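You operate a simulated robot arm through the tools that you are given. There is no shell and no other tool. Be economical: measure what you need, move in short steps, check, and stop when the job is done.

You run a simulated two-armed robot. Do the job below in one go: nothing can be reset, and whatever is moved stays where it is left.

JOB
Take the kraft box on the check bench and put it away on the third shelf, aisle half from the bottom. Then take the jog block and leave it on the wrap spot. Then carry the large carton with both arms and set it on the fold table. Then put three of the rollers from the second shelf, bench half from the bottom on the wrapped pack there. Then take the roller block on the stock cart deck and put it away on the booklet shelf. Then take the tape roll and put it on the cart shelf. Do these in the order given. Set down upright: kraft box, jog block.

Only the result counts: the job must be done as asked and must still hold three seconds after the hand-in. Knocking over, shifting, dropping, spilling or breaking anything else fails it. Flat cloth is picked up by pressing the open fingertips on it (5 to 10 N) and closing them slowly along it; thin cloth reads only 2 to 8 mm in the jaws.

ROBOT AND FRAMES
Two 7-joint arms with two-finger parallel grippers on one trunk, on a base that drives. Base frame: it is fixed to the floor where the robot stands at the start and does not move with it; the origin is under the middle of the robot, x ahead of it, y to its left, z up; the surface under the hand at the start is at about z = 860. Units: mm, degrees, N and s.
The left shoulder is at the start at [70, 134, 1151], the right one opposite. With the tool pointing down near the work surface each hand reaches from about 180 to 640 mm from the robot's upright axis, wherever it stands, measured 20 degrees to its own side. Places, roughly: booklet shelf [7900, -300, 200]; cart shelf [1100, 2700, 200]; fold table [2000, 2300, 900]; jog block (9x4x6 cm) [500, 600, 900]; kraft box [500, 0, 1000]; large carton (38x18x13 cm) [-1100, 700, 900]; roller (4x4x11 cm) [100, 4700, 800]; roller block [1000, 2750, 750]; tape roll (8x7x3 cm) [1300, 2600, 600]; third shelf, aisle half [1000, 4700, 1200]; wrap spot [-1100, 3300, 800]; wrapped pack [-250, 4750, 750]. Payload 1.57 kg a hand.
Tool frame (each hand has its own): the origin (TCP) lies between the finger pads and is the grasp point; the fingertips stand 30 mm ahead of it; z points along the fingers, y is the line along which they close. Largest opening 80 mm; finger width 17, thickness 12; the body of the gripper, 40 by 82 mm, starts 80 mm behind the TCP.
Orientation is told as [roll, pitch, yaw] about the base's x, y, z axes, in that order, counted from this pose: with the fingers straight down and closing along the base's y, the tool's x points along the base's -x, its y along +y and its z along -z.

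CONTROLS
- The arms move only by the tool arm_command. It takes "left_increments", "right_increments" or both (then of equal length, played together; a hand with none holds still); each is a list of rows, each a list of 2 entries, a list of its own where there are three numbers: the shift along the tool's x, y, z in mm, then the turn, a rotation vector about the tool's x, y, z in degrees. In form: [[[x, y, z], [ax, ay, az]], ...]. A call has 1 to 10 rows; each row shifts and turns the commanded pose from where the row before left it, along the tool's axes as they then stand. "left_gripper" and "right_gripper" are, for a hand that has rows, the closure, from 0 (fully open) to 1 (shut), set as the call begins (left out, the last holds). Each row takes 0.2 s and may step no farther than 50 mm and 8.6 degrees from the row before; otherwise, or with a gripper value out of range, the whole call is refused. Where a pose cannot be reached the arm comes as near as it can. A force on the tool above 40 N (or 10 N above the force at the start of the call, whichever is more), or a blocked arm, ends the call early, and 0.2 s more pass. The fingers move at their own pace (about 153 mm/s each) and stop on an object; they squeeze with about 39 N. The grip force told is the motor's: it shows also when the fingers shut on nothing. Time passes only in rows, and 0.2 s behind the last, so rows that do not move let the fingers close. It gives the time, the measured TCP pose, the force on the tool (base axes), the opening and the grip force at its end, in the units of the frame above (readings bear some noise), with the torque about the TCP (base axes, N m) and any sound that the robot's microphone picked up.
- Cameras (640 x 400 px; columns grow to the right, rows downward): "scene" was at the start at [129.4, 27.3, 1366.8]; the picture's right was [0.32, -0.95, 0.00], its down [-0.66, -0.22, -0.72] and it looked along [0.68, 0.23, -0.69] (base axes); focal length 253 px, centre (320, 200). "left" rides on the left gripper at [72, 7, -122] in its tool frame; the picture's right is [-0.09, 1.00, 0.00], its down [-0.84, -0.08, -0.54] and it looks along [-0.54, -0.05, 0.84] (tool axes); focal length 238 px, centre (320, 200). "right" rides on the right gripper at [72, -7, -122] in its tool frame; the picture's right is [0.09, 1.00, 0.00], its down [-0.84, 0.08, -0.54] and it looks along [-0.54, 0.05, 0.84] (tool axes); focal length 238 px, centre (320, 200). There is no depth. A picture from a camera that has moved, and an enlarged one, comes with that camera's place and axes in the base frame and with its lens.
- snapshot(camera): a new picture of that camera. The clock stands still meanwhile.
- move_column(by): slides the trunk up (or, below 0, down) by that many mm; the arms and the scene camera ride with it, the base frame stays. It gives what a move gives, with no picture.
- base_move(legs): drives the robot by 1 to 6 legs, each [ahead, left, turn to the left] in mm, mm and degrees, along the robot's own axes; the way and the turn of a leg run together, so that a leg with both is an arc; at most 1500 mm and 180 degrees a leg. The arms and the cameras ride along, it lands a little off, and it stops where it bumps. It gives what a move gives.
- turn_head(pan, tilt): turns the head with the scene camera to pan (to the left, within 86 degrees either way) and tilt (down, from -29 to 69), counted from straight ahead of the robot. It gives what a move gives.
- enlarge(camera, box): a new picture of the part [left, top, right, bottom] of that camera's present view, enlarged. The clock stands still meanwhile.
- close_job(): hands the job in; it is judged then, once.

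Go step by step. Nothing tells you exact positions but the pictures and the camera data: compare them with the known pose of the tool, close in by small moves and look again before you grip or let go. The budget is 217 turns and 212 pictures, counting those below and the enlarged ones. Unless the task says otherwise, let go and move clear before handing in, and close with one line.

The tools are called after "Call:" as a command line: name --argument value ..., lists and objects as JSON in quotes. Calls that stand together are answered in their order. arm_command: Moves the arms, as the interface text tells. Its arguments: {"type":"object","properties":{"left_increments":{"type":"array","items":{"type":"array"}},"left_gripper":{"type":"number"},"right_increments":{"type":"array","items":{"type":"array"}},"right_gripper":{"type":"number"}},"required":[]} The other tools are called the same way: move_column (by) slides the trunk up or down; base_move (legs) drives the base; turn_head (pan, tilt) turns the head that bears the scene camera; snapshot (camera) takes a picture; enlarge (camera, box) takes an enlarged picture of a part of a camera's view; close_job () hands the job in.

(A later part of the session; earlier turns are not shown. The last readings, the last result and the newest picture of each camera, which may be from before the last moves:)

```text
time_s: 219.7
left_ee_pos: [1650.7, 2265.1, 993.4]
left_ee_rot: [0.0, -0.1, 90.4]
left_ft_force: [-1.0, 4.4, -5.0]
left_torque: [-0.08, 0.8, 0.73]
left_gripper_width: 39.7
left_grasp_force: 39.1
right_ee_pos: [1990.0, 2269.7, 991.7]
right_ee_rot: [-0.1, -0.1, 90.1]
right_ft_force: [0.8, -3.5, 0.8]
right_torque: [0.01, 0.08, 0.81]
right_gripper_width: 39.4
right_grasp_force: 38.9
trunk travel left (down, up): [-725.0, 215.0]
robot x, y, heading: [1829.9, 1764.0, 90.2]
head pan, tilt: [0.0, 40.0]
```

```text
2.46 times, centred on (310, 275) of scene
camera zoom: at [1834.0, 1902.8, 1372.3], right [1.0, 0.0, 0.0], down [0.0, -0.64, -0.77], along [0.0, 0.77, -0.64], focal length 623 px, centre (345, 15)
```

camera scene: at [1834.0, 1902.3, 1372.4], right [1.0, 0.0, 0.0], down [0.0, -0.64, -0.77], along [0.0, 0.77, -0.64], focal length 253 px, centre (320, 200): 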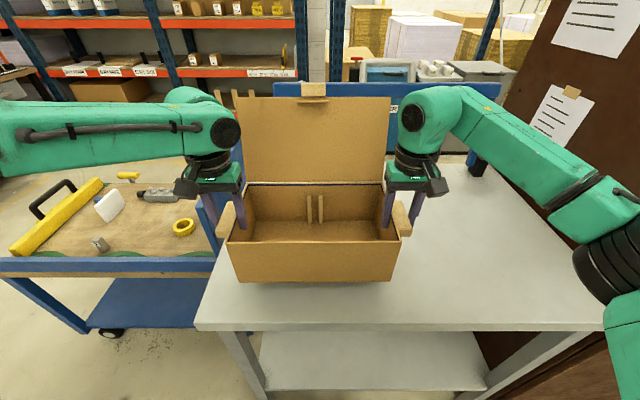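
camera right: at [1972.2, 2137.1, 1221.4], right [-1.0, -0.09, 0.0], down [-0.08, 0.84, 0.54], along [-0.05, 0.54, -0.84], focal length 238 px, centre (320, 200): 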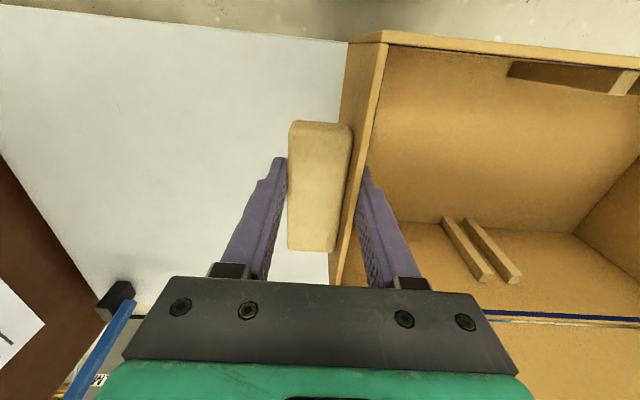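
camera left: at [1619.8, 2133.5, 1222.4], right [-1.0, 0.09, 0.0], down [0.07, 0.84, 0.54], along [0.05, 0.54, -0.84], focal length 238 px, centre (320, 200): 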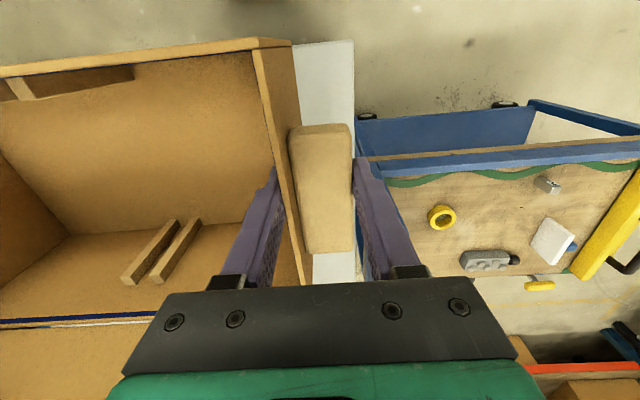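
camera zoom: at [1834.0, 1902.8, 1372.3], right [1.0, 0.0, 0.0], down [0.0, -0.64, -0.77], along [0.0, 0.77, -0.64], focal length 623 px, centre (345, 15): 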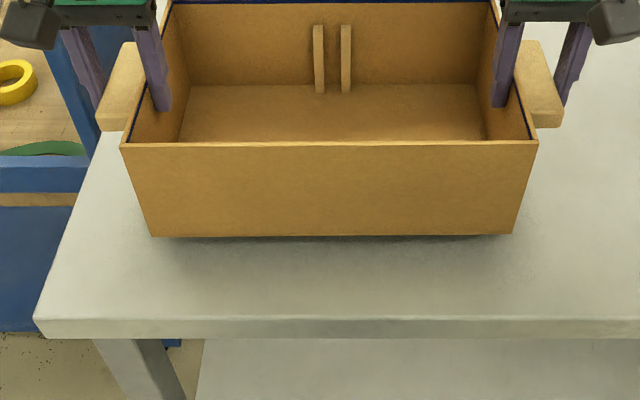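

Call:
arm_command --left_increments '[[[0, 0, 4], [0, 0, 0]], [[0, 0, 4], [0, 0, 0]], [[0, 0, 0], [0, 0, 0]]]' --right_increments '[[[0, 0, 4], [0, 0, 0]], [[0, 0, 4], [0, 0, 0]], [[0, 0, 0], [0, 0, 0]]]'

Call:
arm_command --left_increments '[[[0, 0, 3], [0, 0, 0]], [[0, 0, 3], [0, 0, 0]], [[0, 0, 0], [0, 0, 0]]]' --right_increments '[[[0, 0, 3], [0, 0, 0]], [[0, 0, 3], [0, 0, 0]], [[0, 0, 0], [0, 0, 0]]]'

Call:
enlarge --camera "scene" --box '[180, 200, 440, 350]'

```text
time_s: 220.5
left_ee_pos: [1650.6, 2265.9, 985.0]
left_ee_rot: [-0.1, -0.1, 90.3]
left_ft_force: [0.3, 0.8, -5.1]
left_torque: [0.66, 1.05, 0.05]
left_gripper_width: 39.5
left_grasp_force: 39.1
right_ee_pos: [1991.1, 2270.1, 983.6]
right_ee_rot: [0.0, -0.1, 90.0]
right_ft_force: [-1.3, -0.1, 2.5]
right_torque: [-0.74, 0.33, 0.2]
right_gripper_width: 39.6
right_grasp_force: 39.6
trunk travel left (down, up): [-725.0, 215.0]
robot x, y, heading: [1834.7, 1765.2, 90.3]
head pan, tilt: [0.0, 40.0]
```

```text
time_s: 221.3
left_ee_pos: [1650.2, 2267.1, 980.0]
left_ee_rot: [-0.1, -0.1, 90.3]
left_ft_force: [5.5, 0.8, -1.0]
left_torque: [-0.57, 0.42, 0.11]
left_gripper_width: 39.9
left_grasp_force: 38.7
right_ee_pos: [1990.7, 2269.7, 977.7]
right_ee_rot: [0.0, -0.1, 90.1]
right_ft_force: [-5.1, -0.2, -1.2]
right_torque: [0.47, -0.57, 0.03]
right_gripper_width: 39.7
right_grasp_force: 39.2
trunk travel left (down, up): [-725.0, 215.0]
robot x, y, heading: [1832.1, 1768.7, 89.9]
head pan, tilt: [0.0, 40.0]
```

```text
2.46 times, centred on (310, 275) of scene
camera zoom: at [1834.0, 1902.8, 1372.3], right [1.0, 0.0, 0.0], down [0.0, -0.64, -0.77], along [0.0, 0.77, -0.64], focal length 623 px, centre (345, 15)
```

zoom: 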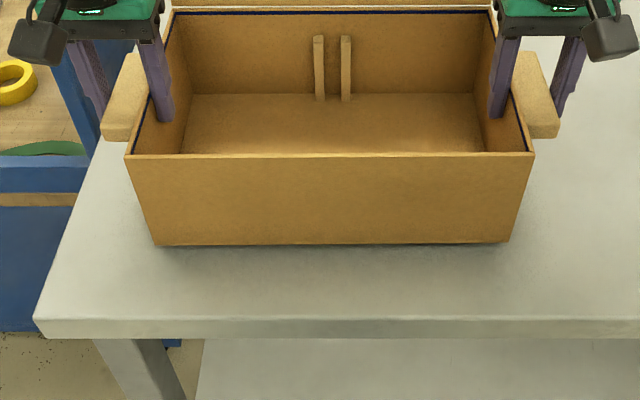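

Call:
arm_command --left_increments '[[[0, 0, 3], [0, 0, 0]], [[0, 0, 3], [0, 0, 0]], [[0, 0, 0], [0, 0, 0]]]' --right_increments '[[[0, 0, 3], [0, 0, 0]], [[0, 0, 2], [0, 0, 0]], [[0, 0, 0], [0, 0, 0]]]'

Call:
arm_command --left_increments '[[[0, 0, 3], [0, 0, 0]], [[0, 0, 2], [0, 0, 0]], [[0, 0, 0], [0, 0, 0]]]' --right_increments '[[[0, 0, 3], [0, 0, 0]], [[0, 0, 2], [0, 0, 0]], [[0, 0, 0], [0, 0, 0]]]'

Call:
enlarge --camera "scene" --box '[180, 200, 440, 350]'

```text
time_s: 222.1
left_ee_pos: [1651.1, 2264.3, 972.1]
left_ee_rot: [-0.2, -0.1, 90.3]
left_ft_force: [9.6, -0.5, 4.1]
left_torque: [-0.15, -0.48, -0.19]
left_gripper_width: 39.8
left_grasp_force: 39.2
right_ee_pos: [1990.1, 2268.7, 972.6]
right_ee_rot: [-0.1, -0.1, 90.1]
right_ft_force: [-10.3, 0.5, -7.4]
right_torque: [0.08, -1.26, 0.01]
right_gripper_width: 39.8
right_grasp_force: 38.8
trunk travel left (down, up): [-725.0, 215.0]
robot x, y, heading: [1835.0, 1763.8, 89.9]
head pan, tilt: [0.0, 40.0]
```

```text
time_s: 222.9
left_ee_pos: [1650.6, 2264.5, 968.6]
left_ee_rot: [-0.1, -0.4, 90.5]
left_ft_force: [7.0, 1.1, 5.6]
left_torque: [0.6, -0.22, -0.4]
left_gripper_width: 39.6
left_grasp_force: 39.1
right_ee_pos: [1990.8, 2268.8, 968.2]
right_ee_rot: [-0.2, -0.1, 90.1]
right_ft_force: [-6.2, 0.8, -4.8]
right_torque: [0.06, -0.73, 0.23]
right_gripper_width: 40.1
right_grasp_force: 38.9
trunk travel left (down, up): [-725.0, 215.0]
robot x, y, heading: [1832.8, 1766.7, 90.1]
head pan, tilt: [0.0, 40.0]
```

```text
2.46 times, centred on (310, 275) of scene
camera zoom: at [1834.2, 1902.1, 1372.5], right [1.0, 0.0, 0.0], down [0.0, -0.64, -0.77], along [0.0, 0.77, -0.64], focal length 623 px, centre (345, 15)
```

zoom: 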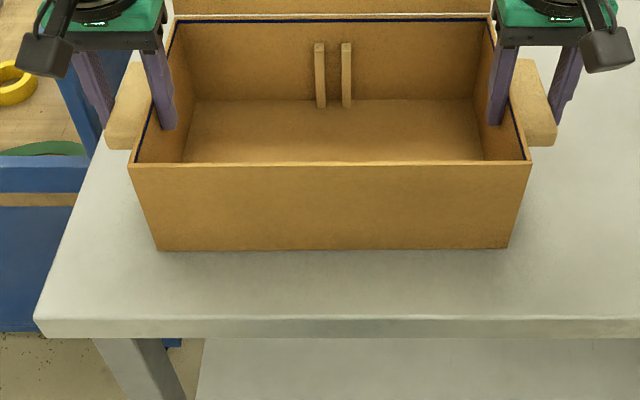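

Weight is now on the table. One more small step, then release both.

Call:
arm_command --left_increments '[[[0, 0, 1], [0, 0, 0]], [[0, 0, 0], [0, 0, 0]]]' --right_increments '[[[0, 0, 2], [0, 0, 0]], [[0, 0, 0], [0, 0, 0]]]'

Call:
arm_command --left_increments '[[[0, 0, 0], [0, 0, 0]], [[0, 0, 0], [0, 0, 0]]]' --right_increments '[[[0, 0, 0], [0, 0, 0]], [[0, 0, 0], [0, 0, 0]]]' --left_gripper 0 --right_gripper 0

Call:
snapshot --camera "scene"

```text
time_s: 223.5
left_ee_pos: [1652.4, 2263.6, 967.7]
left_ee_rot: [0.0, -0.3, 90.4]
left_ft_force: [4.4, 8.0, 7.9]
left_torque: [0.8, 0.91, 0.17]
left_gripper_width: 39.7
left_grasp_force: 38.9
right_ee_pos: [1990.8, 2267.9, 967.2]
right_ee_rot: [0.0, -0.2, 90.0]
right_ft_force: [-4.9, -1.2, 1.9]
right_torque: [0.87, 0.26, 0.53]
right_gripper_width: 39.7
right_grasp_force: 38.5
trunk travel left (down, up): [-725.0, 215.0]
robot x, y, heading: [1833.5, 1765.2, 90.0]
head pan, tilt: [0.0, 40.0]
```

```text
time_s: 224.1
left_ee_pos: [1650.1, 2263.7, 967.8]
left_ee_rot: [-0.1, -0.1, 90.4]
left_ft_force: [0.0, 0.4, -0.4]
left_torque: [-0.01, 0.03, 0.02]
left_gripper_width: 80.1
left_grasp_force: 0.2
right_ee_pos: [1991.7, 2269.7, 966.8]
right_ee_rot: [-0.1, -0.1, 90.1]
right_ft_force: [0.4, 0.6, -0.4]
right_torque: [-0.02, -0.01, 0.03]
right_gripper_width: 80.2
right_grasp_force: 0.0
trunk travel left (down, up): [-725.0, 215.0]
robot x, y, heading: [1829.4, 1764.4, 90.2]
head pan, tilt: [0.0, 40.0]
```

```text
125 pictures are left
camera scene: at [1834.2, 1901.9, 1372.4], right [1.0, 0.0, 0.0], down [0.0, -0.64, -0.77], along [0.0, 0.77, -0.64], focal length 253 px, centre (320, 200)
```

scene: 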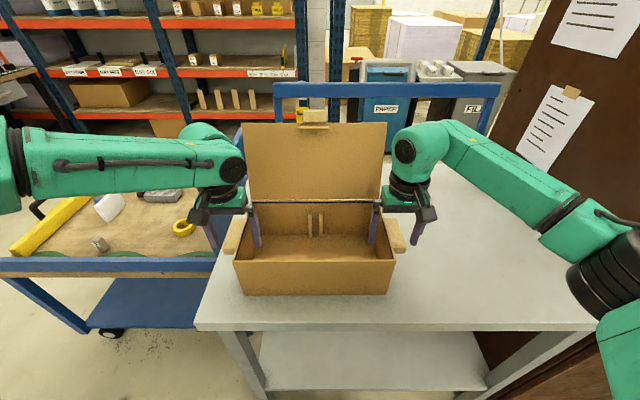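

Carton stands on the fold table. I lift both hands clear and back off, then head to the rack's bench half.

Call:
arm_command --left_increments '[[[0, 0, -20], [0, 0, 0]], [[0, 0, -45], [0, 0, 0]], [[0, 0, -45], [0, 0, 0]], [[0, 0, -45], [0, 0, 0]]]' --right_increments '[[[0, 0, -20], [0, 0, 0]], [[0, 0, -45], [0, 0, 0]], [[0, 0, -45], [0, 0, 0]], [[0, 0, -45], [0, 0, 0]]]'

Call:
base_move --legs '[[-330, 0, 0], [0, 1400, 0], [0, 500, 0], [1200, 0, 0], [1000, 0, 0]]'

Call:
turn_head --pan 0 --tilt 20

Call:
snapshot --camera "scene"

```text
time_s: 225.1
left_ee_pos: [1653.0, 2264.5, 1124.0]
left_ee_rot: [-0.2, 0.0, 90.4]
left_ft_force: [-1.0, 0.6, 0.8]
left_torque: [0.02, -0.03, 0.0]
left_gripper_width: 79.9
left_grasp_force: 0.1
right_ee_pos: [1989.7, 2267.3, 1121.4]
right_ee_rot: [-0.1, -0.2, 90.0]
right_ft_force: [0.2, 0.2, 0.1]
right_torque: [0.0, -0.03, 0.02]
right_gripper_width: 80.2
right_grasp_force: 0.0
trunk travel left (down, up): [-725.0, 215.0]
robot x, y, heading: [1831.9, 1765.4, 90.0]
head pan, tilt: [0.0, 40.0]
```

```text
time_s: 246.7
left_ee_pos: [-244.0, 4127.5, 1122.1]
left_ee_rot: [-0.1, -0.3, 90.5]
left_ft_force: [0.5, -0.2, -0.9]
left_torque: [-0.02, -0.04, 0.01]
left_gripper_width: 80.0
left_grasp_force: 0.0
right_ee_pos: [93.6, 4132.2, 1120.7]
right_ee_rot: [-0.1, -0.1, 90.2]
right_ft_force: [-0.2, 0.0, 0.6]
right_torque: [0.04, -0.02, 0.02]
right_gripper_width: 80.1
right_grasp_force: 0.1
trunk travel left (down, up): [-725.0, 215.0]
robot x, y, heading: [-63.2, 3627.7, 90.3]
head pan, tilt: [0.0, 40.0]
```

```text
time_s: 247.6
left_ee_pos: [-244.0, 4129.3, 1123.6]
left_ee_rot: [-0.1, -0.1, 90.6]
left_ft_force: [0.3, -0.6, 0.5]
left_torque: [-0.01, 0.01, 0.0]
left_gripper_width: 80.1
left_grasp_force: 0.1
right_ee_pos: [93.2, 4132.6, 1120.0]
right_ee_rot: [-0.1, -0.1, 90.3]
right_ft_force: [0.4, 0.3, -1.4]
right_torque: [0.0, 0.04, 0.04]
right_gripper_width: 80.1
right_grasp_force: 0.0
trunk travel left (down, up): [-725.0, 215.0]
robot x, y, heading: [-66.5, 3631.2, 90.2]
head pan, tilt: [0.0, 20.0]
```

```text
124 pictures are left
camera scene: at [-62.5, 3773.7, 1403.7], right [1.0, 0.0, 0.0], down [0.0, -0.34, -0.94], along [0.0, 0.94, -0.34], focal length 253 px, centre (320, 200)
```

scene: 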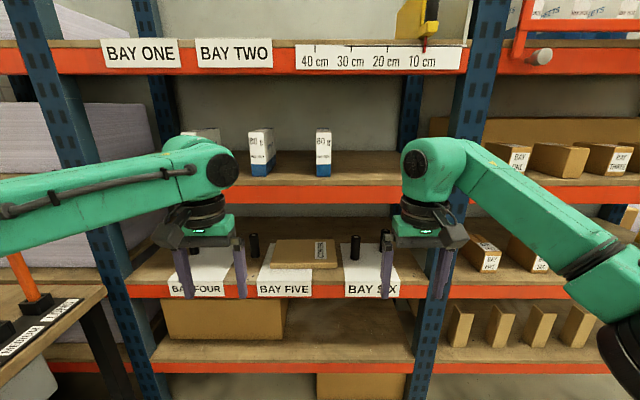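

Dark rollers stand around a flat kraft pack on the second shelf. I enlarge to see the details.

Call:
enlarge --camera "scene" --box '[130, 200, 430, 310]'

Call:
snapshot --camera "left"

Call:
snapshot --camera "right"

```text
2.13 times, centred on (280, 255) of scene
camera zoom: at [-62.5, 3773.7, 1403.7], right [1.0, 0.0, 0.0], down [0.0, -0.34, -0.94], along [0.0, 0.94, -0.34], focal length 540 px, centre (405, 83)
```

zoom: 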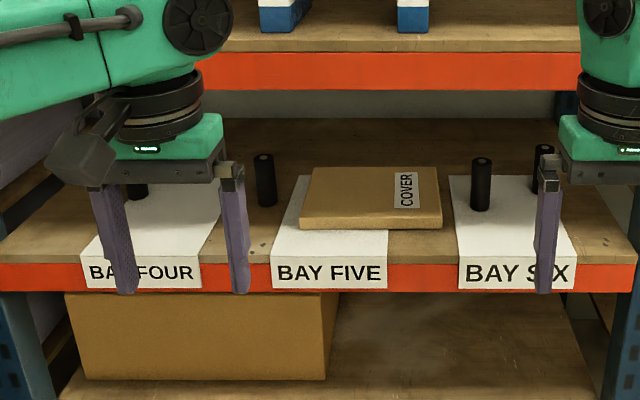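

```text
122 pictures are left
camera left: at [-250.6, 4057.0, 1244.5], right [-1.0, 0.08, 0.0], down [0.07, 0.84, 0.54], along [0.05, 0.54, -0.84], focal length 238 px, centre (320, 200)
```

left: 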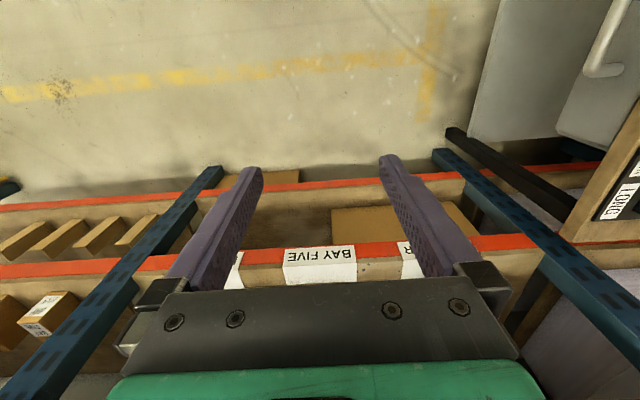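

```text
121 pictures are left
camera right: at [99.3, 4061.4, 1240.8], right [-1.0, -0.1, 0.0], down [-0.08, 0.84, 0.54], along [-0.05, 0.54, -0.84], focal length 238 px, centre (320, 200)
```

right: 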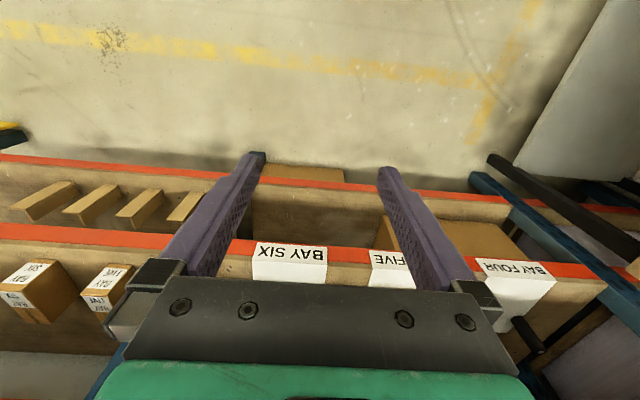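

The rollers stand at x ≈ -610, -352, 93 and 224; the wrapped kraft pack lies at about x -280…12, y 4630–4820. I tilt both hands 60° forward so they can reach under the beam, and lower the trunk.

Call:
arm_command --left_increments '[[[0, 0, 0], [0, -7.5, 0]], [[0, 0, 0], [0, -7.5, 0]], [[0, 0, 0], [0, -7.5, 0]], [[0, 0, 0], [0, -7.5, 0]], [[0, 0, 0], [0, -7.5, 0]], [[0, 0, 0], [0, -7.5, 0]], [[0, 0, 0], [0, -7.5, 0]], [[0, 0, 0], [0, -7.5, 0]]]' --right_increments '[[[0, 0, 0], [0, -7.5, 0]], [[0, 0, 0], [0, -7.5, 0]], [[0, 0, 0], [0, -7.5, 0]], [[0, 0, 0], [0, -7.5, 0]], [[0, 0, 0], [0, -7.5, 0]], [[0, 0, 0], [0, -7.5, 0]], [[0, 0, 0], [0, -7.5, 0]], [[0, 0, 0], [0, -7.5, 0]]]'

Call:
move_column --by -200

Call:
base_move --legs '[[200, 0, 0]]'

Call:
snapshot --camera "scene"

Call:
enlarge --camera "scene" --box '[100, 120, 500, 270]'

```text
time_s: 249.4
left_ee_pos: [-245.4, 4129.3, 1124.5]
left_ee_rot: [-0.5, -60.2, 91.0]
left_ft_force: [0.0, 0.7, 1.4]
left_torque: [-0.01, -0.03, -0.02]
left_gripper_width: 80.0
left_grasp_force: 0.0
right_ee_pos: [92.9, 4133.7, 1120.5]
right_ee_rot: [-0.2, -60.2, 90.6]
right_ft_force: [0.9, 1.1, -0.6]
right_torque: [-0.01, 0.0, -0.01]
right_gripper_width: 79.9
right_grasp_force: 0.1
trunk travel left (down, up): [-725.0, 215.0]
robot x, y, heading: [-62.8, 3630.9, 90.3]
head pan, tilt: [0.0, 20.0]
```

```text
time_s: 251.5
left_ee_pos: [-243.2, 4128.9, 924.1]
left_ee_rot: [-0.1, -60.1, 90.5]
left_ft_force: [0.6, 0.1, 0.3]
left_torque: [0.0, -0.01, -0.01]
left_gripper_width: 80.0
left_grasp_force: 0.1
right_ee_pos: [94.0, 4133.5, 919.6]
right_ee_rot: [-0.2, -60.1, 90.3]
right_ft_force: [-0.7, -0.8, -0.5]
right_torque: [0.03, -0.02, -0.01]
right_gripper_width: 80.0
right_grasp_force: 0.1
trunk travel left (down, up): [-525.0, 415.0]
robot x, y, heading: [-64.2, 3634.0, 90.3]
head pan, tilt: [0.0, 20.0]
```

```text
time_s: 253.1
left_ee_pos: [-242.3, 4326.8, 923.6]
left_ee_rot: [-0.1, -60.1, 90.4]
left_ft_force: [-0.6, 0.1, 0.2]
left_torque: [0.0, 0.0, 0.03]
left_gripper_width: 80.2
left_grasp_force: 0.2
right_ee_pos: [94.8, 4330.3, 920.3]
right_ee_rot: [-0.2, -60.2, 90.2]
right_ft_force: [0.2, -0.3, 1.0]
right_torque: [0.03, 0.0, -0.01]
right_gripper_width: 79.9
right_grasp_force: 0.0
trunk travel left (down, up): [-525.0, 415.0]
robot x, y, heading: [-60.0, 3828.0, 90.0]
head pan, tilt: [0.0, 20.0]
```

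```text
120 pictures are left
camera scene: at [-62.5, 3972.4, 1203.8], right [1.0, 0.0, 0.0], down [0.0, -0.34, -0.94], along [0.0, 0.94, -0.34], focal length 253 px, centre (320, 200)
```

scene: 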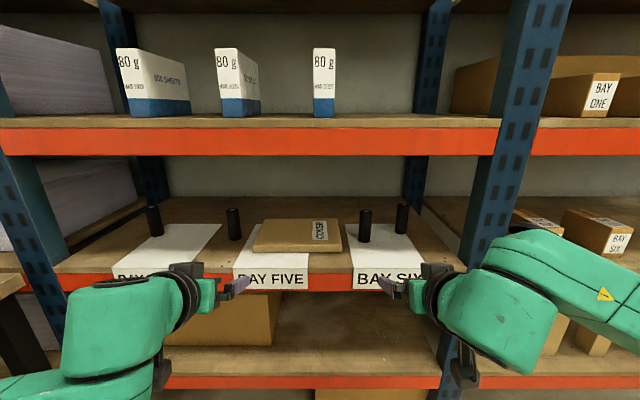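

```text
1.60 times, centred on (300, 195) of scene
camera zoom: at [-62.5, 3972.4, 1203.8], right [1.0, 0.0, 0.0], down [0.0, -0.34, -0.94], along [0.0, 0.94, -0.34], focal length 405 px, centre (352, 208)
```

zoom: 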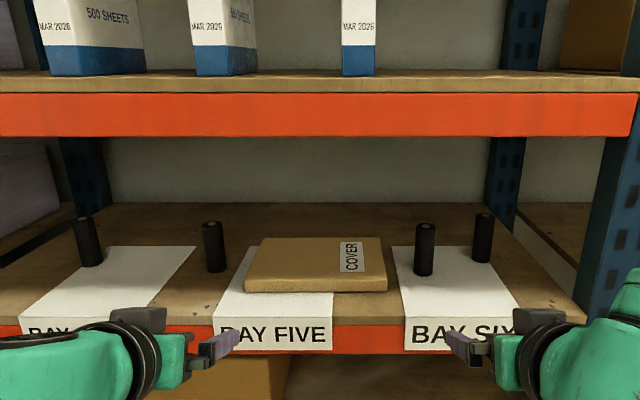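

Measured: shelf z≈785, pack top ≈813 with x -267…5, y 4650…4839; rollers at (-353,4748), (87,4731), (225,4789). I start with the roller at x≈-353 using the left hand: retract the right hand, lower the left, and shift the base.

Call:
arm_command --left_increments '[[[22.5, 0, 13], [0, 0, 0]], [[22.5, 0, 13], [0, 0, 0]], [[22.5, 0, 13], [0, 0, 0]], [[0, 0, 0], [0, 0, 0]], [[0, 0, 0], [0, 0, 0]]]' --right_increments '[[[20, 0, -34.6], [0, 0, 0]], [[20, 0, -34.6], [0, 0, 0]], [[20, 0, -34.6], [0, 0, 0]], [[20, 0, -34.6], [0, 0, 0]], [[20, 0, -34.6], [0, 0, 0]]]'

Call:
base_move --legs '[[0, 112, 0], [220, 0, 0]]'

Call:
snapshot --camera "scene"

Call:
snapshot --camera "left"

```text
time_s: 254.3
left_ee_pos: [-241.7, 4326.8, 846.6]
left_ee_rot: [-0.1, -60.1, 90.6]
left_ft_force: [0.3, 0.3, -0.1]
left_torque: [-0.02, 0.0, -0.01]
left_gripper_width: 79.9
left_grasp_force: 0.1
right_ee_pos: [95.0, 4240.6, 922.8]
right_ee_rot: [-0.2, -60.2, 90.3]
right_ft_force: [0.2, 0.3, -0.8]
right_torque: [-0.04, 0.0, -0.01]
right_gripper_width: 80.1
right_grasp_force: 0.1
right hand out of reach, approached as far as the arm can: row 3, 4, 5
trunk travel left (down, up): [-525.0, 415.0]
robot x, y, heading: [-63.2, 3826.4, 90.2]
head pan, tilt: [0.0, 20.0]
```

```text
time_s: 256.8
left_ee_pos: [-350.8, 4547.9, 846.7]
left_ee_rot: [-0.1, -60.2, 90.2]
left_ft_force: [-0.6, -0.4, -0.3]
left_torque: [-0.02, 0.0, 0.0]
left_gripper_width: 80.1
left_grasp_force: 0.0
right_ee_pos: [-14.1, 4460.7, 924.0]
right_ee_rot: [-0.2, -60.1, 90.1]
right_ft_force: [0.8, 0.5, 0.2]
right_torque: [-0.01, -0.02, 0.02]
right_gripper_width: 79.9
right_grasp_force: 0.0
trunk travel left (down, up): [-525.0, 415.0]
robot x, y, heading: [-177.5, 4048.7, 89.9]
head pan, tilt: [0.0, 20.0]
```

```text
118 pictures are left
camera scene: at [-173.9, 4192.2, 1203.8], right [1.0, 0.0, 0.0], down [0.0, -0.34, -0.94], along [0.0, 0.94, -0.34], focal length 253 px, centre (320, 200)
```

scene: 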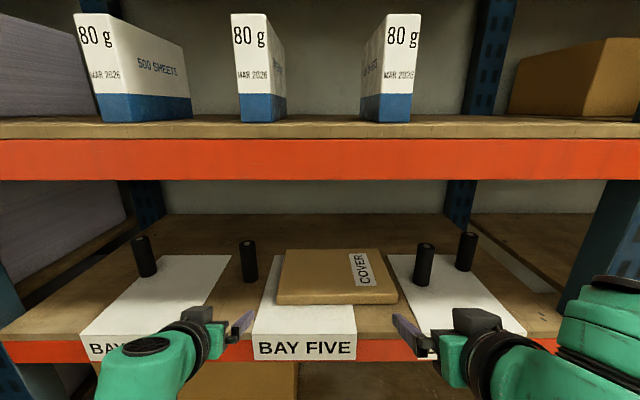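

```text
117 pictures are left
camera left: at [-357.9, 4407.1, 844.4], right [-1.0, 0.04, 0.08], down [0.08, -0.05, 1.0], along [0.05, 1.0, 0.05], focal length 238 px, centre (320, 200)
```

left: 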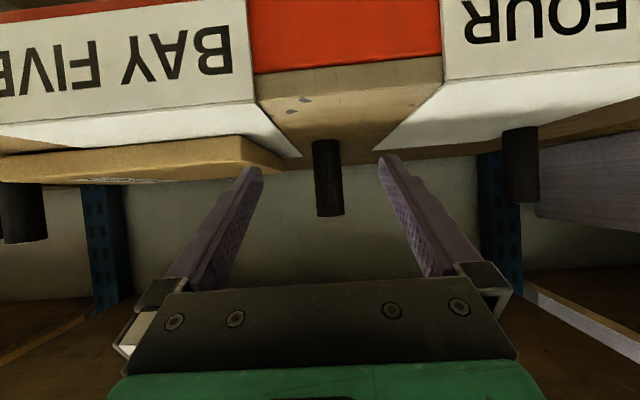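

Aligned with the roller (x≈-351). I move in: base 60 mm, then the arm.

Call:
base_move --legs '[[60, 0, 0]]'

Call:
arm_command --left_increments '[[[-15, 0, 26], [0, 0, 0]], [[-15, 0, 26], [0, 0, 0]], [[-15, 0, 26], [0, 0, 0]], [[0, 0, 0], [0, 0, 0]]]'

Call:
snapshot --camera "scene"

Call:
snapshot --camera "left"

```text
time_s: 257.8
left_ee_pos: [-351.4, 4606.8, 844.3]
left_ee_rot: [0.0, -60.2, 90.2]
left_ft_force: [-0.1, 0.2, 0.5]
left_torque: [-0.04, 0.0, 0.0]
left_gripper_width: 80.2
left_grasp_force: 0.1
right_ee_pos: [-15.1, 4520.7, 922.8]
right_ee_rot: [-0.1, -60.0, 90.0]
right_ft_force: [0.5, -0.1, -0.3]
right_torque: [-0.01, -0.01, -0.03]
right_gripper_width: 79.9
right_grasp_force: 0.1
trunk travel left (down, up): [-525.0, 415.0]
robot x, y, heading: [-177.3, 4105.5, 89.9]
head pan, tilt: [0.0, 20.0]
```

```text
time_s: 258.8
left_ee_pos: [-351.9, 4697.5, 846.1]
left_ee_rot: [-0.3, -60.1, 90.2]
left_ft_force: [-0.1, 0.3, -0.6]
left_torque: [0.04, 0.0, 0.01]
left_gripper_width: 79.9
left_grasp_force: 0.1
right_ee_pos: [-16.5, 4518.4, 922.4]
right_ee_rot: [-0.2, -60.1, 90.0]
right_ft_force: [0.9, -1.5, -0.1]
right_torque: [0.0, -0.02, 0.0]
right_gripper_width: 80.0
right_grasp_force: 0.2
trunk travel left (down, up): [-525.0, 415.0]
robot x, y, heading: [-176.0, 4108.6, 89.5]
head pan, tilt: [0.0, 20.0]
```

```text
116 pictures are left
camera scene: at [-174.0, 4251.2, 1203.9], right [1.0, 0.0, 0.0], down [0.0, -0.34, -0.94], along [0.0, 0.94, -0.34], focal length 253 px, centre (320, 200)
```

scene: 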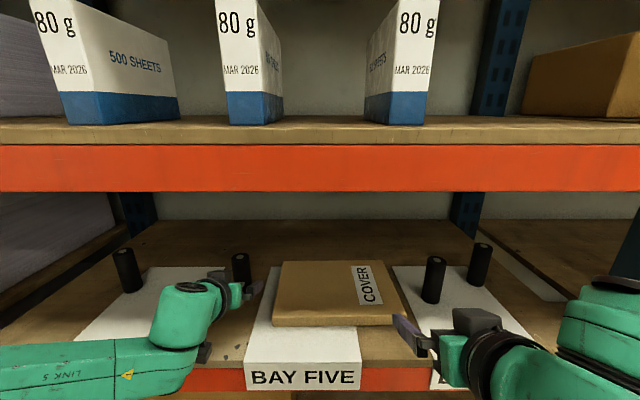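

```text
115 pictures are left
camera left: at [-359.1, 4556.6, 844.2], right [-1.0, 0.04, 0.08], down [0.08, -0.05, 1.0], along [0.05, 1.0, 0.05], focal length 238 px, centre (320, 200)
```

left: 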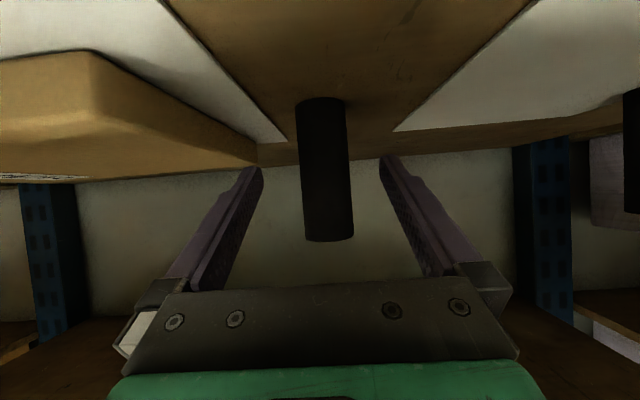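

Call:
arm_command --left_increments '[[[-12.5, 0, 21.7], [0, 0, 0]], [[-13.5, 0, 23.4], [0, 0, 0]], [[0, 0, 0], [0, 0, 0]]]'

Call:
snapshot --camera "left"

Call:
enlarge --camera "scene" --box '[140, 220, 340, 380]'

```text
time_s: 259.6
left_ee_pos: [-352.5, 4750.4, 846.7]
left_ee_rot: [-0.3, -60.1, 90.3]
left_ft_force: [0.1, 0.4, -0.4]
left_torque: [-0.03, 0.0, 0.0]
left_gripper_width: 80.2
left_grasp_force: 0.1
right_ee_pos: [-16.2, 4518.7, 923.4]
right_ee_rot: [-0.2, -60.2, 89.9]
right_ft_force: [0.2, -0.3, 0.0]
right_torque: [-0.01, 0.02, 0.01]
right_gripper_width: 80.1
right_grasp_force: 0.1
trunk travel left (down, up): [-525.0, 415.0]
robot x, y, heading: [-177.5, 4110.6, 89.9]
head pan, tilt: [0.0, 20.0]
```

```text
114 pictures are left
camera left: at [-358.5, 4609.1, 844.6], right [-1.0, 0.04, 0.08], down [0.08, -0.05, 1.0], along [0.05, 1.0, 0.05], focal length 238 px, centre (320, 200)
```

left: 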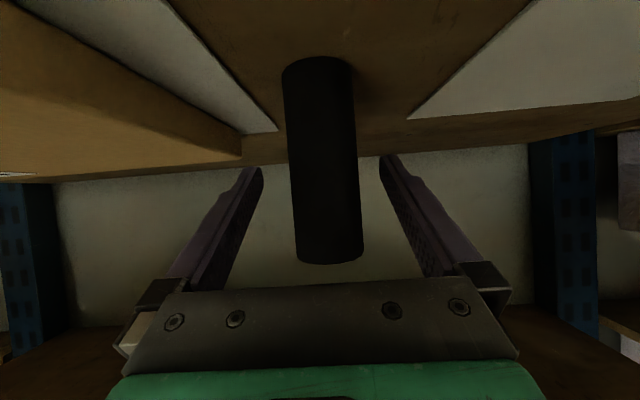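

```text
2.50 times, centred on (240, 300) of scene
camera zoom: at [-173.8, 4251.3, 1203.9], right [1.0, 0.0, 0.0], down [0.0, -0.34, -0.94], along [0.0, 0.94, -0.34], focal length 633 px, centre (520, -50)
```

zoom: 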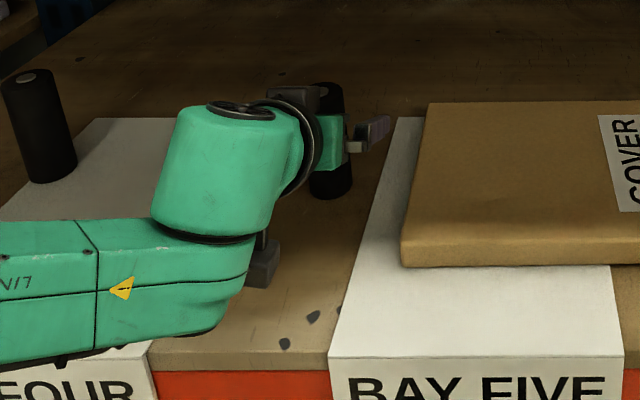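

Roller sits between the pads at the right depth. I close and lift slightly.

Call:
arm_command --left_increments '[[[0, 0, 0], [0, 0, 0]], [[0, 0, 0], [0, 0, 0]], [[0, 0, 0], [0, 0, 0]]]' --left_gripper 1

Call:
arm_command --left_increments '[[[-13, 0, -7.5], [0, 0, 0]], [[-17.3, 0, -10], [0, 0, 0]], [[-17.3, 0, -10], [0, 0, 0]], [[0, 0, 0], [0, 0, 0]]]'

Call:
snapshot --camera "scene"

Call:
snapshot --camera "left"

```text
time_s: 260.4
left_ee_pos: [-351.8, 4749.9, 846.5]
left_ee_rot: [-0.1, -60.2, 90.1]
left_ft_force: [-1.4, 2.5, 1.5]
left_torque: [0.16, 0.01, 0.04]
left_gripper_width: 39.5
left_grasp_force: 38.5
right_ee_pos: [-14.4, 4519.4, 923.1]
right_ee_rot: [-0.2, -60.1, 90.0]
right_ft_force: [0.9, -0.3, -0.5]
right_torque: [-0.02, 0.0, 0.0]
right_gripper_width: 79.9
right_grasp_force: 0.2
trunk travel left (down, up): [-525.0, 415.0]
robot x, y, heading: [-175.7, 4107.7, 89.6]
head pan, tilt: [0.0, 20.0]
```

```text
time_s: 261.4
left_ee_pos: [-351.5, 4749.6, 902.3]
left_ee_rot: [-0.2, -60.1, 90.2]
left_ft_force: [-0.2, 0.7, -1.0]
left_torque: [-0.01, 0.03, 0.03]
left_gripper_width: 39.4
left_grasp_force: 38.8
right_ee_pos: [-14.7, 4519.9, 922.4]
right_ee_rot: [-0.2, -60.1, 90.0]
right_ft_force: [-0.7, 0.2, 0.7]
right_torque: [0.01, 0.0, 0.02]
right_gripper_width: 79.9
right_grasp_force: 0.0
trunk travel left (down, up): [-525.0, 415.0]
robot x, y, heading: [-178.2, 4109.2, 89.8]
head pan, tilt: [0.0, 20.0]
```

```text
112 pictures are left
camera scene: at [-173.9, 4252.2, 1203.7], right [1.0, 0.0, 0.0], down [0.0, -0.34, -0.94], along [0.0, 0.94, -0.34], focal length 253 px, centre (320, 200)
```

scene: 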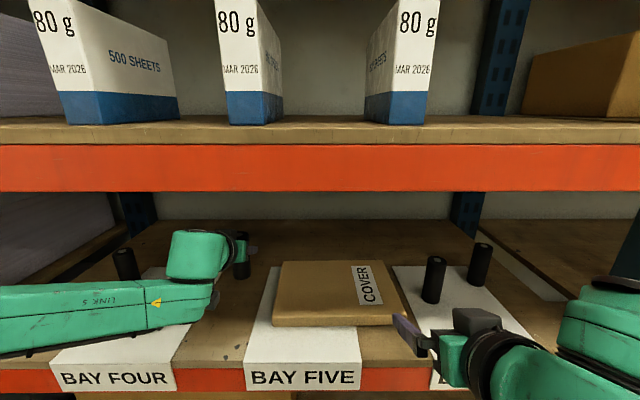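

```text
111 pictures are left
camera left: at [-358.5, 4609.0, 900.4], right [-1.0, 0.04, 0.08], down [0.08, -0.05, 1.0], along [0.05, 1.0, 0.05], focal length 238 px, centre (320, 200)
```

left: 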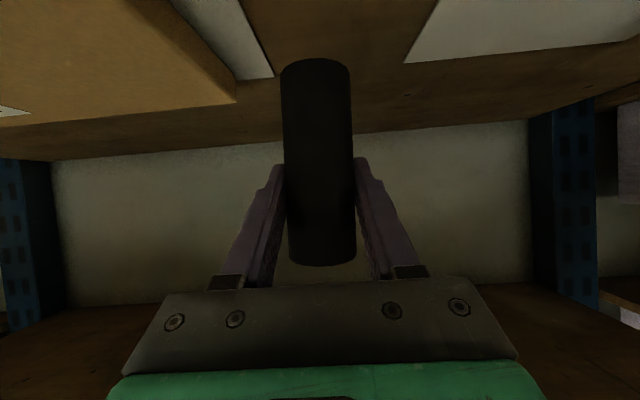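

Held. I raise it a bit more and shift the base so the roller comes over the pack's left part.

Call:
arm_command --left_increments '[[[-13, 0, -7.5], [0, 0, 0]], [[0, 0, 0], [0, 0, 0]]]'

Call:
base_move --legs '[[-40, -126, 0]]'

Call:
snapshot --camera "scene"

Call:
snapshot --camera "left"

```text
time_s: 262.0
left_ee_pos: [-351.8, 4748.3, 916.4]
left_ee_rot: [-0.1, -60.1, 90.1]
left_ft_force: [-0.7, -0.1, -1.8]
left_torque: [0.01, 0.0, -0.03]
left_gripper_width: 39.5
left_grasp_force: 38.9
right_ee_pos: [-13.6, 4519.6, 924.0]
right_ee_rot: [-0.2, -60.0, 90.0]
right_ft_force: [1.2, -0.3, 0.0]
right_torque: [-0.01, 0.02, 0.01]
right_gripper_width: 80.0
right_grasp_force: 0.1
trunk travel left (down, up): [-525.0, 415.0]
robot x, y, heading: [-176.5, 4107.5, 89.9]
head pan, tilt: [0.0, 20.0]
```

```text
time_s: 263.3
left_ee_pos: [-226.5, 4709.2, 916.1]
left_ee_rot: [0.0, -60.1, 90.2]
left_ft_force: [-0.4, -0.4, -1.1]
left_torque: [-0.02, 0.01, 0.02]
left_gripper_width: 39.4
left_grasp_force: 38.9
right_ee_pos: [111.3, 4478.8, 924.2]
right_ee_rot: [-0.1, -60.1, 89.9]
right_ft_force: [0.3, -1.1, -0.2]
right_torque: [-0.01, 0.02, 0.02]
right_gripper_width: 80.1
right_grasp_force: 0.0
trunk travel left (down, up): [-525.0, 415.0]
robot x, y, heading: [-46.6, 4066.1, 89.7]
head pan, tilt: [0.0, 20.0]
```

```text
110 pictures are left
camera scene: at [-47.8, 4211.8, 1203.8], right [1.0, 0.0, 0.0], down [0.0, -0.34, -0.94], along [0.0, 0.94, -0.34], focal length 253 px, centre (320, 200)
```

scene: 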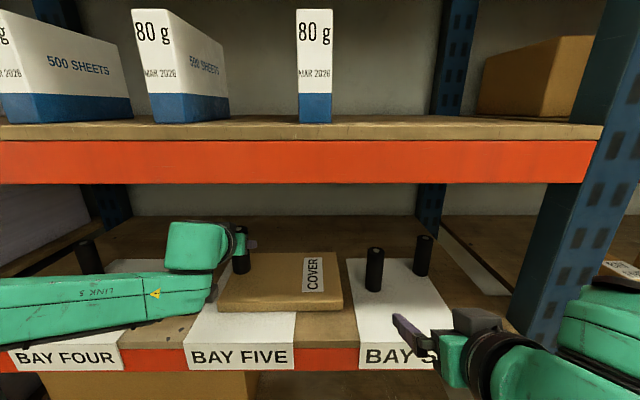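

```text
109 pictures are left
camera left: at [-232.5, 4568.9, 914.9], right [-1.0, 0.04, 0.08], down [0.08, -0.05, 1.0], along [0.05, 1.0, 0.05], focal length 238 px, centre (320, 200)
```

left: 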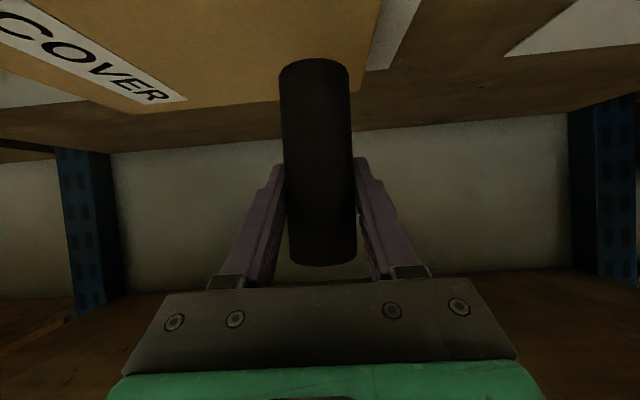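

Over the pack, 20+ mm inside its left edge. I lower until contact.

Call:
arm_command --left_increments '[[[8.7, 0, 5], [0, 0, 0]], [[8.7, 0, 5], [0, 0, 0]], [[5.2, 0, 3], [0, 0, 0]], [[0, 0, 0], [0, 0, 0]]]'

Call:
arm_command --left_increments '[[[2.6, 0, 1.5], [0, 0, 0]], [[2.6, 0, 1.5], [0, 0, 0]], [[0, 0, 0], [0, 0, 0]]]'

Call:
enlarge --camera "scene" --box '[160, 210, 360, 330]'

```text
time_s: 264.3
left_ee_pos: [-226.4, 4708.1, 889.4]
left_ee_rot: [-0.2, -60.1, 90.1]
left_ft_force: [-0.6, -0.6, -2.2]
left_torque: [0.01, 0.02, -0.02]
left_gripper_width: 39.1
left_grasp_force: 38.7
right_ee_pos: [110.1, 4479.8, 921.5]
right_ee_rot: [-0.2, -60.1, 90.0]
right_ft_force: [0.3, 0.3, 0.7]
right_torque: [0.03, 0.0, -0.02]
right_gripper_width: 80.2
right_grasp_force: 0.1
trunk travel left (down, up): [-525.0, 415.0]
robot x, y, heading: [-51.0, 4067.5, 89.6]
head pan, tilt: [0.0, 20.0]
```

```text
time_s: 265.1
left_ee_pos: [-225.7, 4709.6, 884.9]
left_ee_rot: [-0.1, -60.1, 90.1]
left_ft_force: [-0.7, -0.4, -2.1]
left_torque: [-0.01, 0.0, 0.0]
left_gripper_width: 39.2
left_grasp_force: 38.7
right_ee_pos: [109.9, 4479.7, 922.5]
right_ee_rot: [-0.2, -60.1, 90.0]
right_ft_force: [-0.5, -0.1, 0.0]
right_torque: [0.01, -0.01, 0.02]
right_gripper_width: 80.2
right_grasp_force: 0.1
trunk travel left (down, up): [-525.0, 415.0]
robot x, y, heading: [-49.5, 4066.6, 89.6]
head pan, tilt: [0.0, 20.0]
```

```text
3.20 times, centred on (260, 270) of scene
camera zoom: at [-48.1, 4211.9, 1203.8], right [1.0, 0.0, 0.0], down [0.0, -0.34, -0.94], along [0.0, 0.94, -0.34], focal length 810 px, centre (512, -24)
```

zoom: 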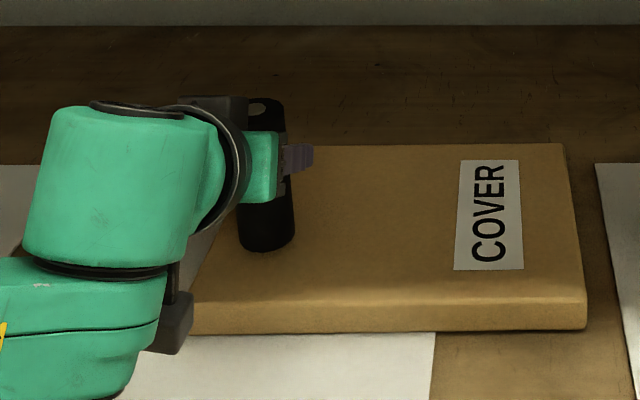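

Call:
arm_command --left_increments '[[[1.7, 0, 1], [0, 0, 0]], [[1.7, 0, 1], [0, 0, 0]], [[0, 0, 0], [0, 0, 0]]]'

Call:
arm_command --left_increments '[[[1.7, 0, 1], [0, 0, 0]], [[1.7, 0, 1], [0, 0, 0]], [[0, 0, 0], [0, 0, 0]]]'

```text
time_s: 265.9
left_ee_pos: [-226.4, 4710.8, 880.6]
left_ee_rot: [-0.2, -60.1, 90.2]
left_ft_force: [-0.2, 0.2, -1.8]
left_torque: [0.0, -0.05, -0.01]
left_gripper_width: 39.2
left_grasp_force: 39.3
right_ee_pos: [110.7, 4479.2, 922.9]
right_ee_rot: [-0.2, -60.1, 90.0]
right_ft_force: [-0.1, 0.4, 0.4]
right_torque: [-0.01, 0.03, -0.03]
right_gripper_width: 80.0
right_grasp_force: 0.0
trunk travel left (down, up): [-525.0, 415.0]
robot x, y, heading: [-50.0, 4068.7, 89.7]
head pan, tilt: [0.0, 20.0]
```

```text
time_s: 266.7
left_ee_pos: [-226.3, 4710.0, 876.6]
left_ee_rot: [-0.2, -60.1, 90.2]
left_ft_force: [0.4, 1.2, 0.3]
left_torque: [0.09, 0.0, 0.02]
left_gripper_width: 38.8
left_grasp_force: 39.2
right_ee_pos: [109.9, 4479.4, 922.5]
right_ee_rot: [-0.2, -60.1, 90.0]
right_ft_force: [-0.6, 0.4, -0.1]
right_torque: [0.03, -0.03, 0.0]
right_gripper_width: 79.7
right_grasp_force: 0.0
trunk travel left (down, up): [-525.0, 415.0]
robot x, y, heading: [-48.7, 4069.5, 89.6]
head pan, tilt: [0.0, 20.0]
```

Contact. I press 1 mm, open, and withdraw straight back.

Call:
arm_command --left_increments '[[[0.7, 0, 0.4], [0, 0, 0]], [[0, 0, 0], [0, 0, 0]]]'

Call:
arm_command --left_increments '[[[0, 0, 0], [0, 0, 0]], [[0, 0, 0], [0, 0, 0]]]' --left_gripper 0

Call:
arm_command --left_increments '[[[10, 0, -17.3], [0, 0, 0]], [[15, 0, -26], [0, 0, 0]], [[20, 0, -34.6], [0, 0, 0]], [[20, 0, -34.6], [0, 0, 0]], [[0, 0, 0], [0, 0, 0]]]'

Call:
snapshot --camera "scene"

```text
time_s: 267.3
left_ee_pos: [-226.3, 4708.6, 876.6]
left_ee_rot: [-0.1, -60.3, 90.1]
left_ft_force: [-1.4, 1.8, 5.2]
left_torque: [0.07, 0.03, -0.04]
left_gripper_width: 38.8
left_grasp_force: 39.3
right_ee_pos: [110.7, 4478.7, 923.8]
right_ee_rot: [-0.2, -60.2, 90.1]
right_ft_force: [-0.1, -0.8, 0.1]
right_torque: [-0.01, 0.02, 0.01]
right_gripper_width: 80.1
right_grasp_force: 0.0
trunk travel left (down, up): [-525.0, 415.0]
robot x, y, heading: [-50.1, 4069.8, 89.3]
head pan, tilt: [0.0, 20.0]
```

```text
time_s: 267.9
left_ee_pos: [-226.4, 4709.3, 875.0]
left_ee_rot: [-0.1, -60.2, 90.2]
left_ft_force: [0.5, 0.6, -0.5]
left_torque: [-0.04, 0.01, -0.02]
left_gripper_width: 80.0
left_grasp_force: 0.0
right_ee_pos: [110.6, 4479.7, 924.1]
right_ee_rot: [-0.2, -60.1, 90.0]
right_ft_force: [0.2, 0.1, -0.7]
right_torque: [0.02, 0.0, 0.02]
right_gripper_width: 80.0
right_grasp_force: 0.1
trunk travel left (down, up): [-525.0, 415.0]
robot x, y, heading: [-55.5, 4068.0, 89.9]
head pan, tilt: [0.0, 20.0]
```

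```text
time_s: 269.1
left_ee_pos: [-226.5, 4577.5, 874.3]
left_ee_rot: [-0.1, -60.1, 90.2]
left_ft_force: [0.2, 0.3, -0.9]
left_torque: [0.01, -0.01, 0.0]
left_gripper_width: 80.0
left_grasp_force: 0.1
right_ee_pos: [111.7, 4479.1, 922.7]
right_ee_rot: [-0.3, -60.2, 89.9]
right_ft_force: [0.6, -0.7, -0.1]
right_torque: [0.02, -0.01, 0.01]
right_gripper_width: 79.9
right_grasp_force: 0.1
trunk travel left (down, up): [-525.0, 415.0]
robot x, y, heading: [-53.3, 4069.7, 89.7]
head pan, tilt: [0.0, 20.0]
```

```text
107 pictures are left
camera scene: at [-47.8, 4212.2, 1203.7], right [1.0, 0.0, 0.0], down [0.0, -0.34, -0.94], along [0.0, 0.94, -0.34], focal length 253 px, centre (320, 200)
```

scene: 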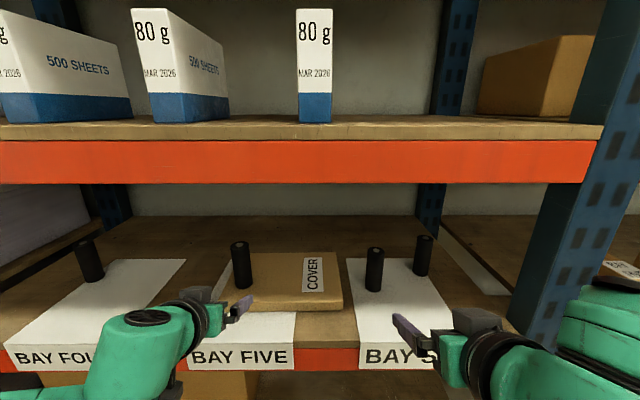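

First roller stands on the pack. I'll use the left hand for the next ones too; I fold the right hand to vertical and pull it back so it stays clear of the rack post.

Call:
arm_command --right_increments '[[[0, 0, 0], [0, 7.5, 0]], [[0, 0, 0], [0, 7.5, 0]], [[0, 0, 0], [0, 7.5, 0]], [[0, 0, 0], [0, 7.5, 0]], [[0, 0, 0], [0, 7.5, 0]], [[0, 0, 0], [0, 7.5, 0]], [[0, 0, 0], [0, 7.5, 0]], [[0, 0, 0], [0, 7.5, 0]], [[45, 0, 0], [0, 0, 0]], [[45, 0, 0], [0, 0, 0]]]' --left_increments '[[[20, 0, -34.6], [0, 0, 0]], [[0, 0, 0], [0, 0, 0]], [[0, 0, 0], [0, 0, 0]], [[0, 0, 0], [0, 0, 0]], [[0, 0, 0], [0, 0, 0]], [[0, 0, 0], [0, 0, 0]], [[0, 0, 0], [0, 0, 0]], [[0, 0, 0], [0, 0, 0]], [[0, 0, 0], [0, 0, 0]], [[0, 0, 0], [0, 0, 0]]]'

Call:
base_move --legs '[[-40, -315, 0]]'

Call:
snapshot --camera "scene"

Call:
snapshot --camera "left"

```text
time_s: 271.3
left_ee_pos: [-233.0, 4559.8, 872.5]
left_ee_rot: [-0.3, -60.1, 90.2]
left_ft_force: [0.9, 1.6, 0.1]
left_torque: [-0.02, 0.0, -0.03]
left_gripper_width: 80.0
left_grasp_force: 0.0
left hand out of reach, approached as far as the arm can: row 1
right_ee_pos: [109.4, 4390.3, 923.9]
right_ee_rot: [-0.1, -0.1, 89.9]
right_ft_force: [-0.4, -0.4, -0.1]
right_torque: [-0.01, -0.01, -0.01]
right_gripper_width: 80.2
right_grasp_force: 0.1
trunk travel left (down, up): [-525.0, 415.0]
robot x, y, heading: [-48.5, 4069.6, 89.4]
head pan, tilt: [0.0, 20.0]
```

```text
time_s: 273.4
left_ee_pos: [75.7, 4519.3, 872.9]
left_ee_rot: [-0.1, -60.1, 90.4]
left_ft_force: [-0.5, -0.2, -0.1]
left_torque: [-0.03, -0.01, -0.01]
left_gripper_width: 80.2
left_grasp_force: 0.0
right_ee_pos: [418.5, 4350.8, 923.9]
right_ee_rot: [-0.1, -0.1, 89.9]
right_ft_force: [0.3, -0.5, -0.8]
right_torque: [0.01, -0.01, -0.02]
right_gripper_width: 80.1
right_grasp_force: 0.0
trunk travel left (down, up): [-525.0, 415.0]
robot x, y, heading: [258.5, 4025.1, 90.1]
head pan, tilt: [0.0, 20.0]
```

```text
106 pictures are left
camera scene: at [262.1, 4170.8, 1203.8], right [1.0, 0.0, 0.0], down [0.0, -0.34, -0.94], along [0.0, 0.94, -0.34], focal length 253 px, centre (320, 200)
```

scene: 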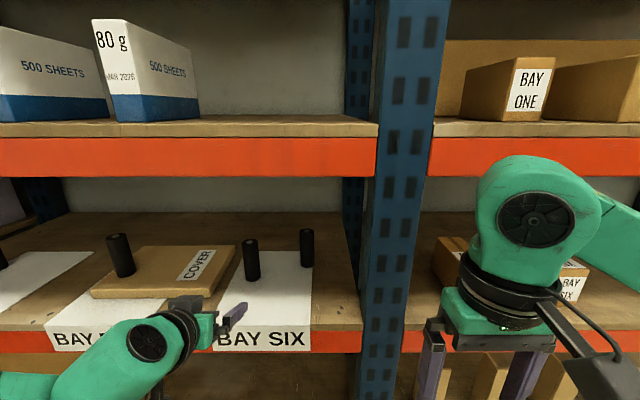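

```text
105 pictures are left
camera left: at [69.4, 4378.6, 870.3], right [-1.0, 0.04, 0.08], down [0.08, -0.05, 1.0], along [0.04, 1.0, 0.05], focal length 238 px, centre (320, 200)
```

left: 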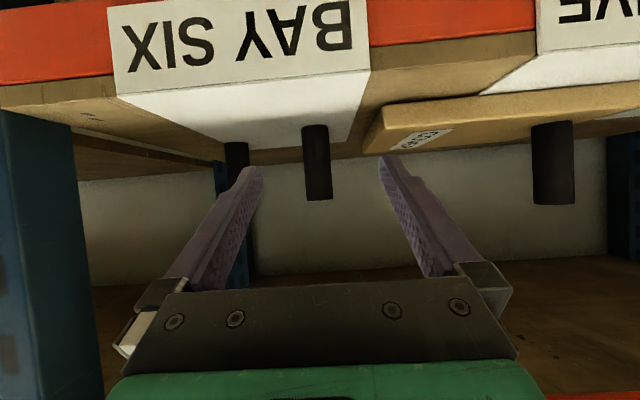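

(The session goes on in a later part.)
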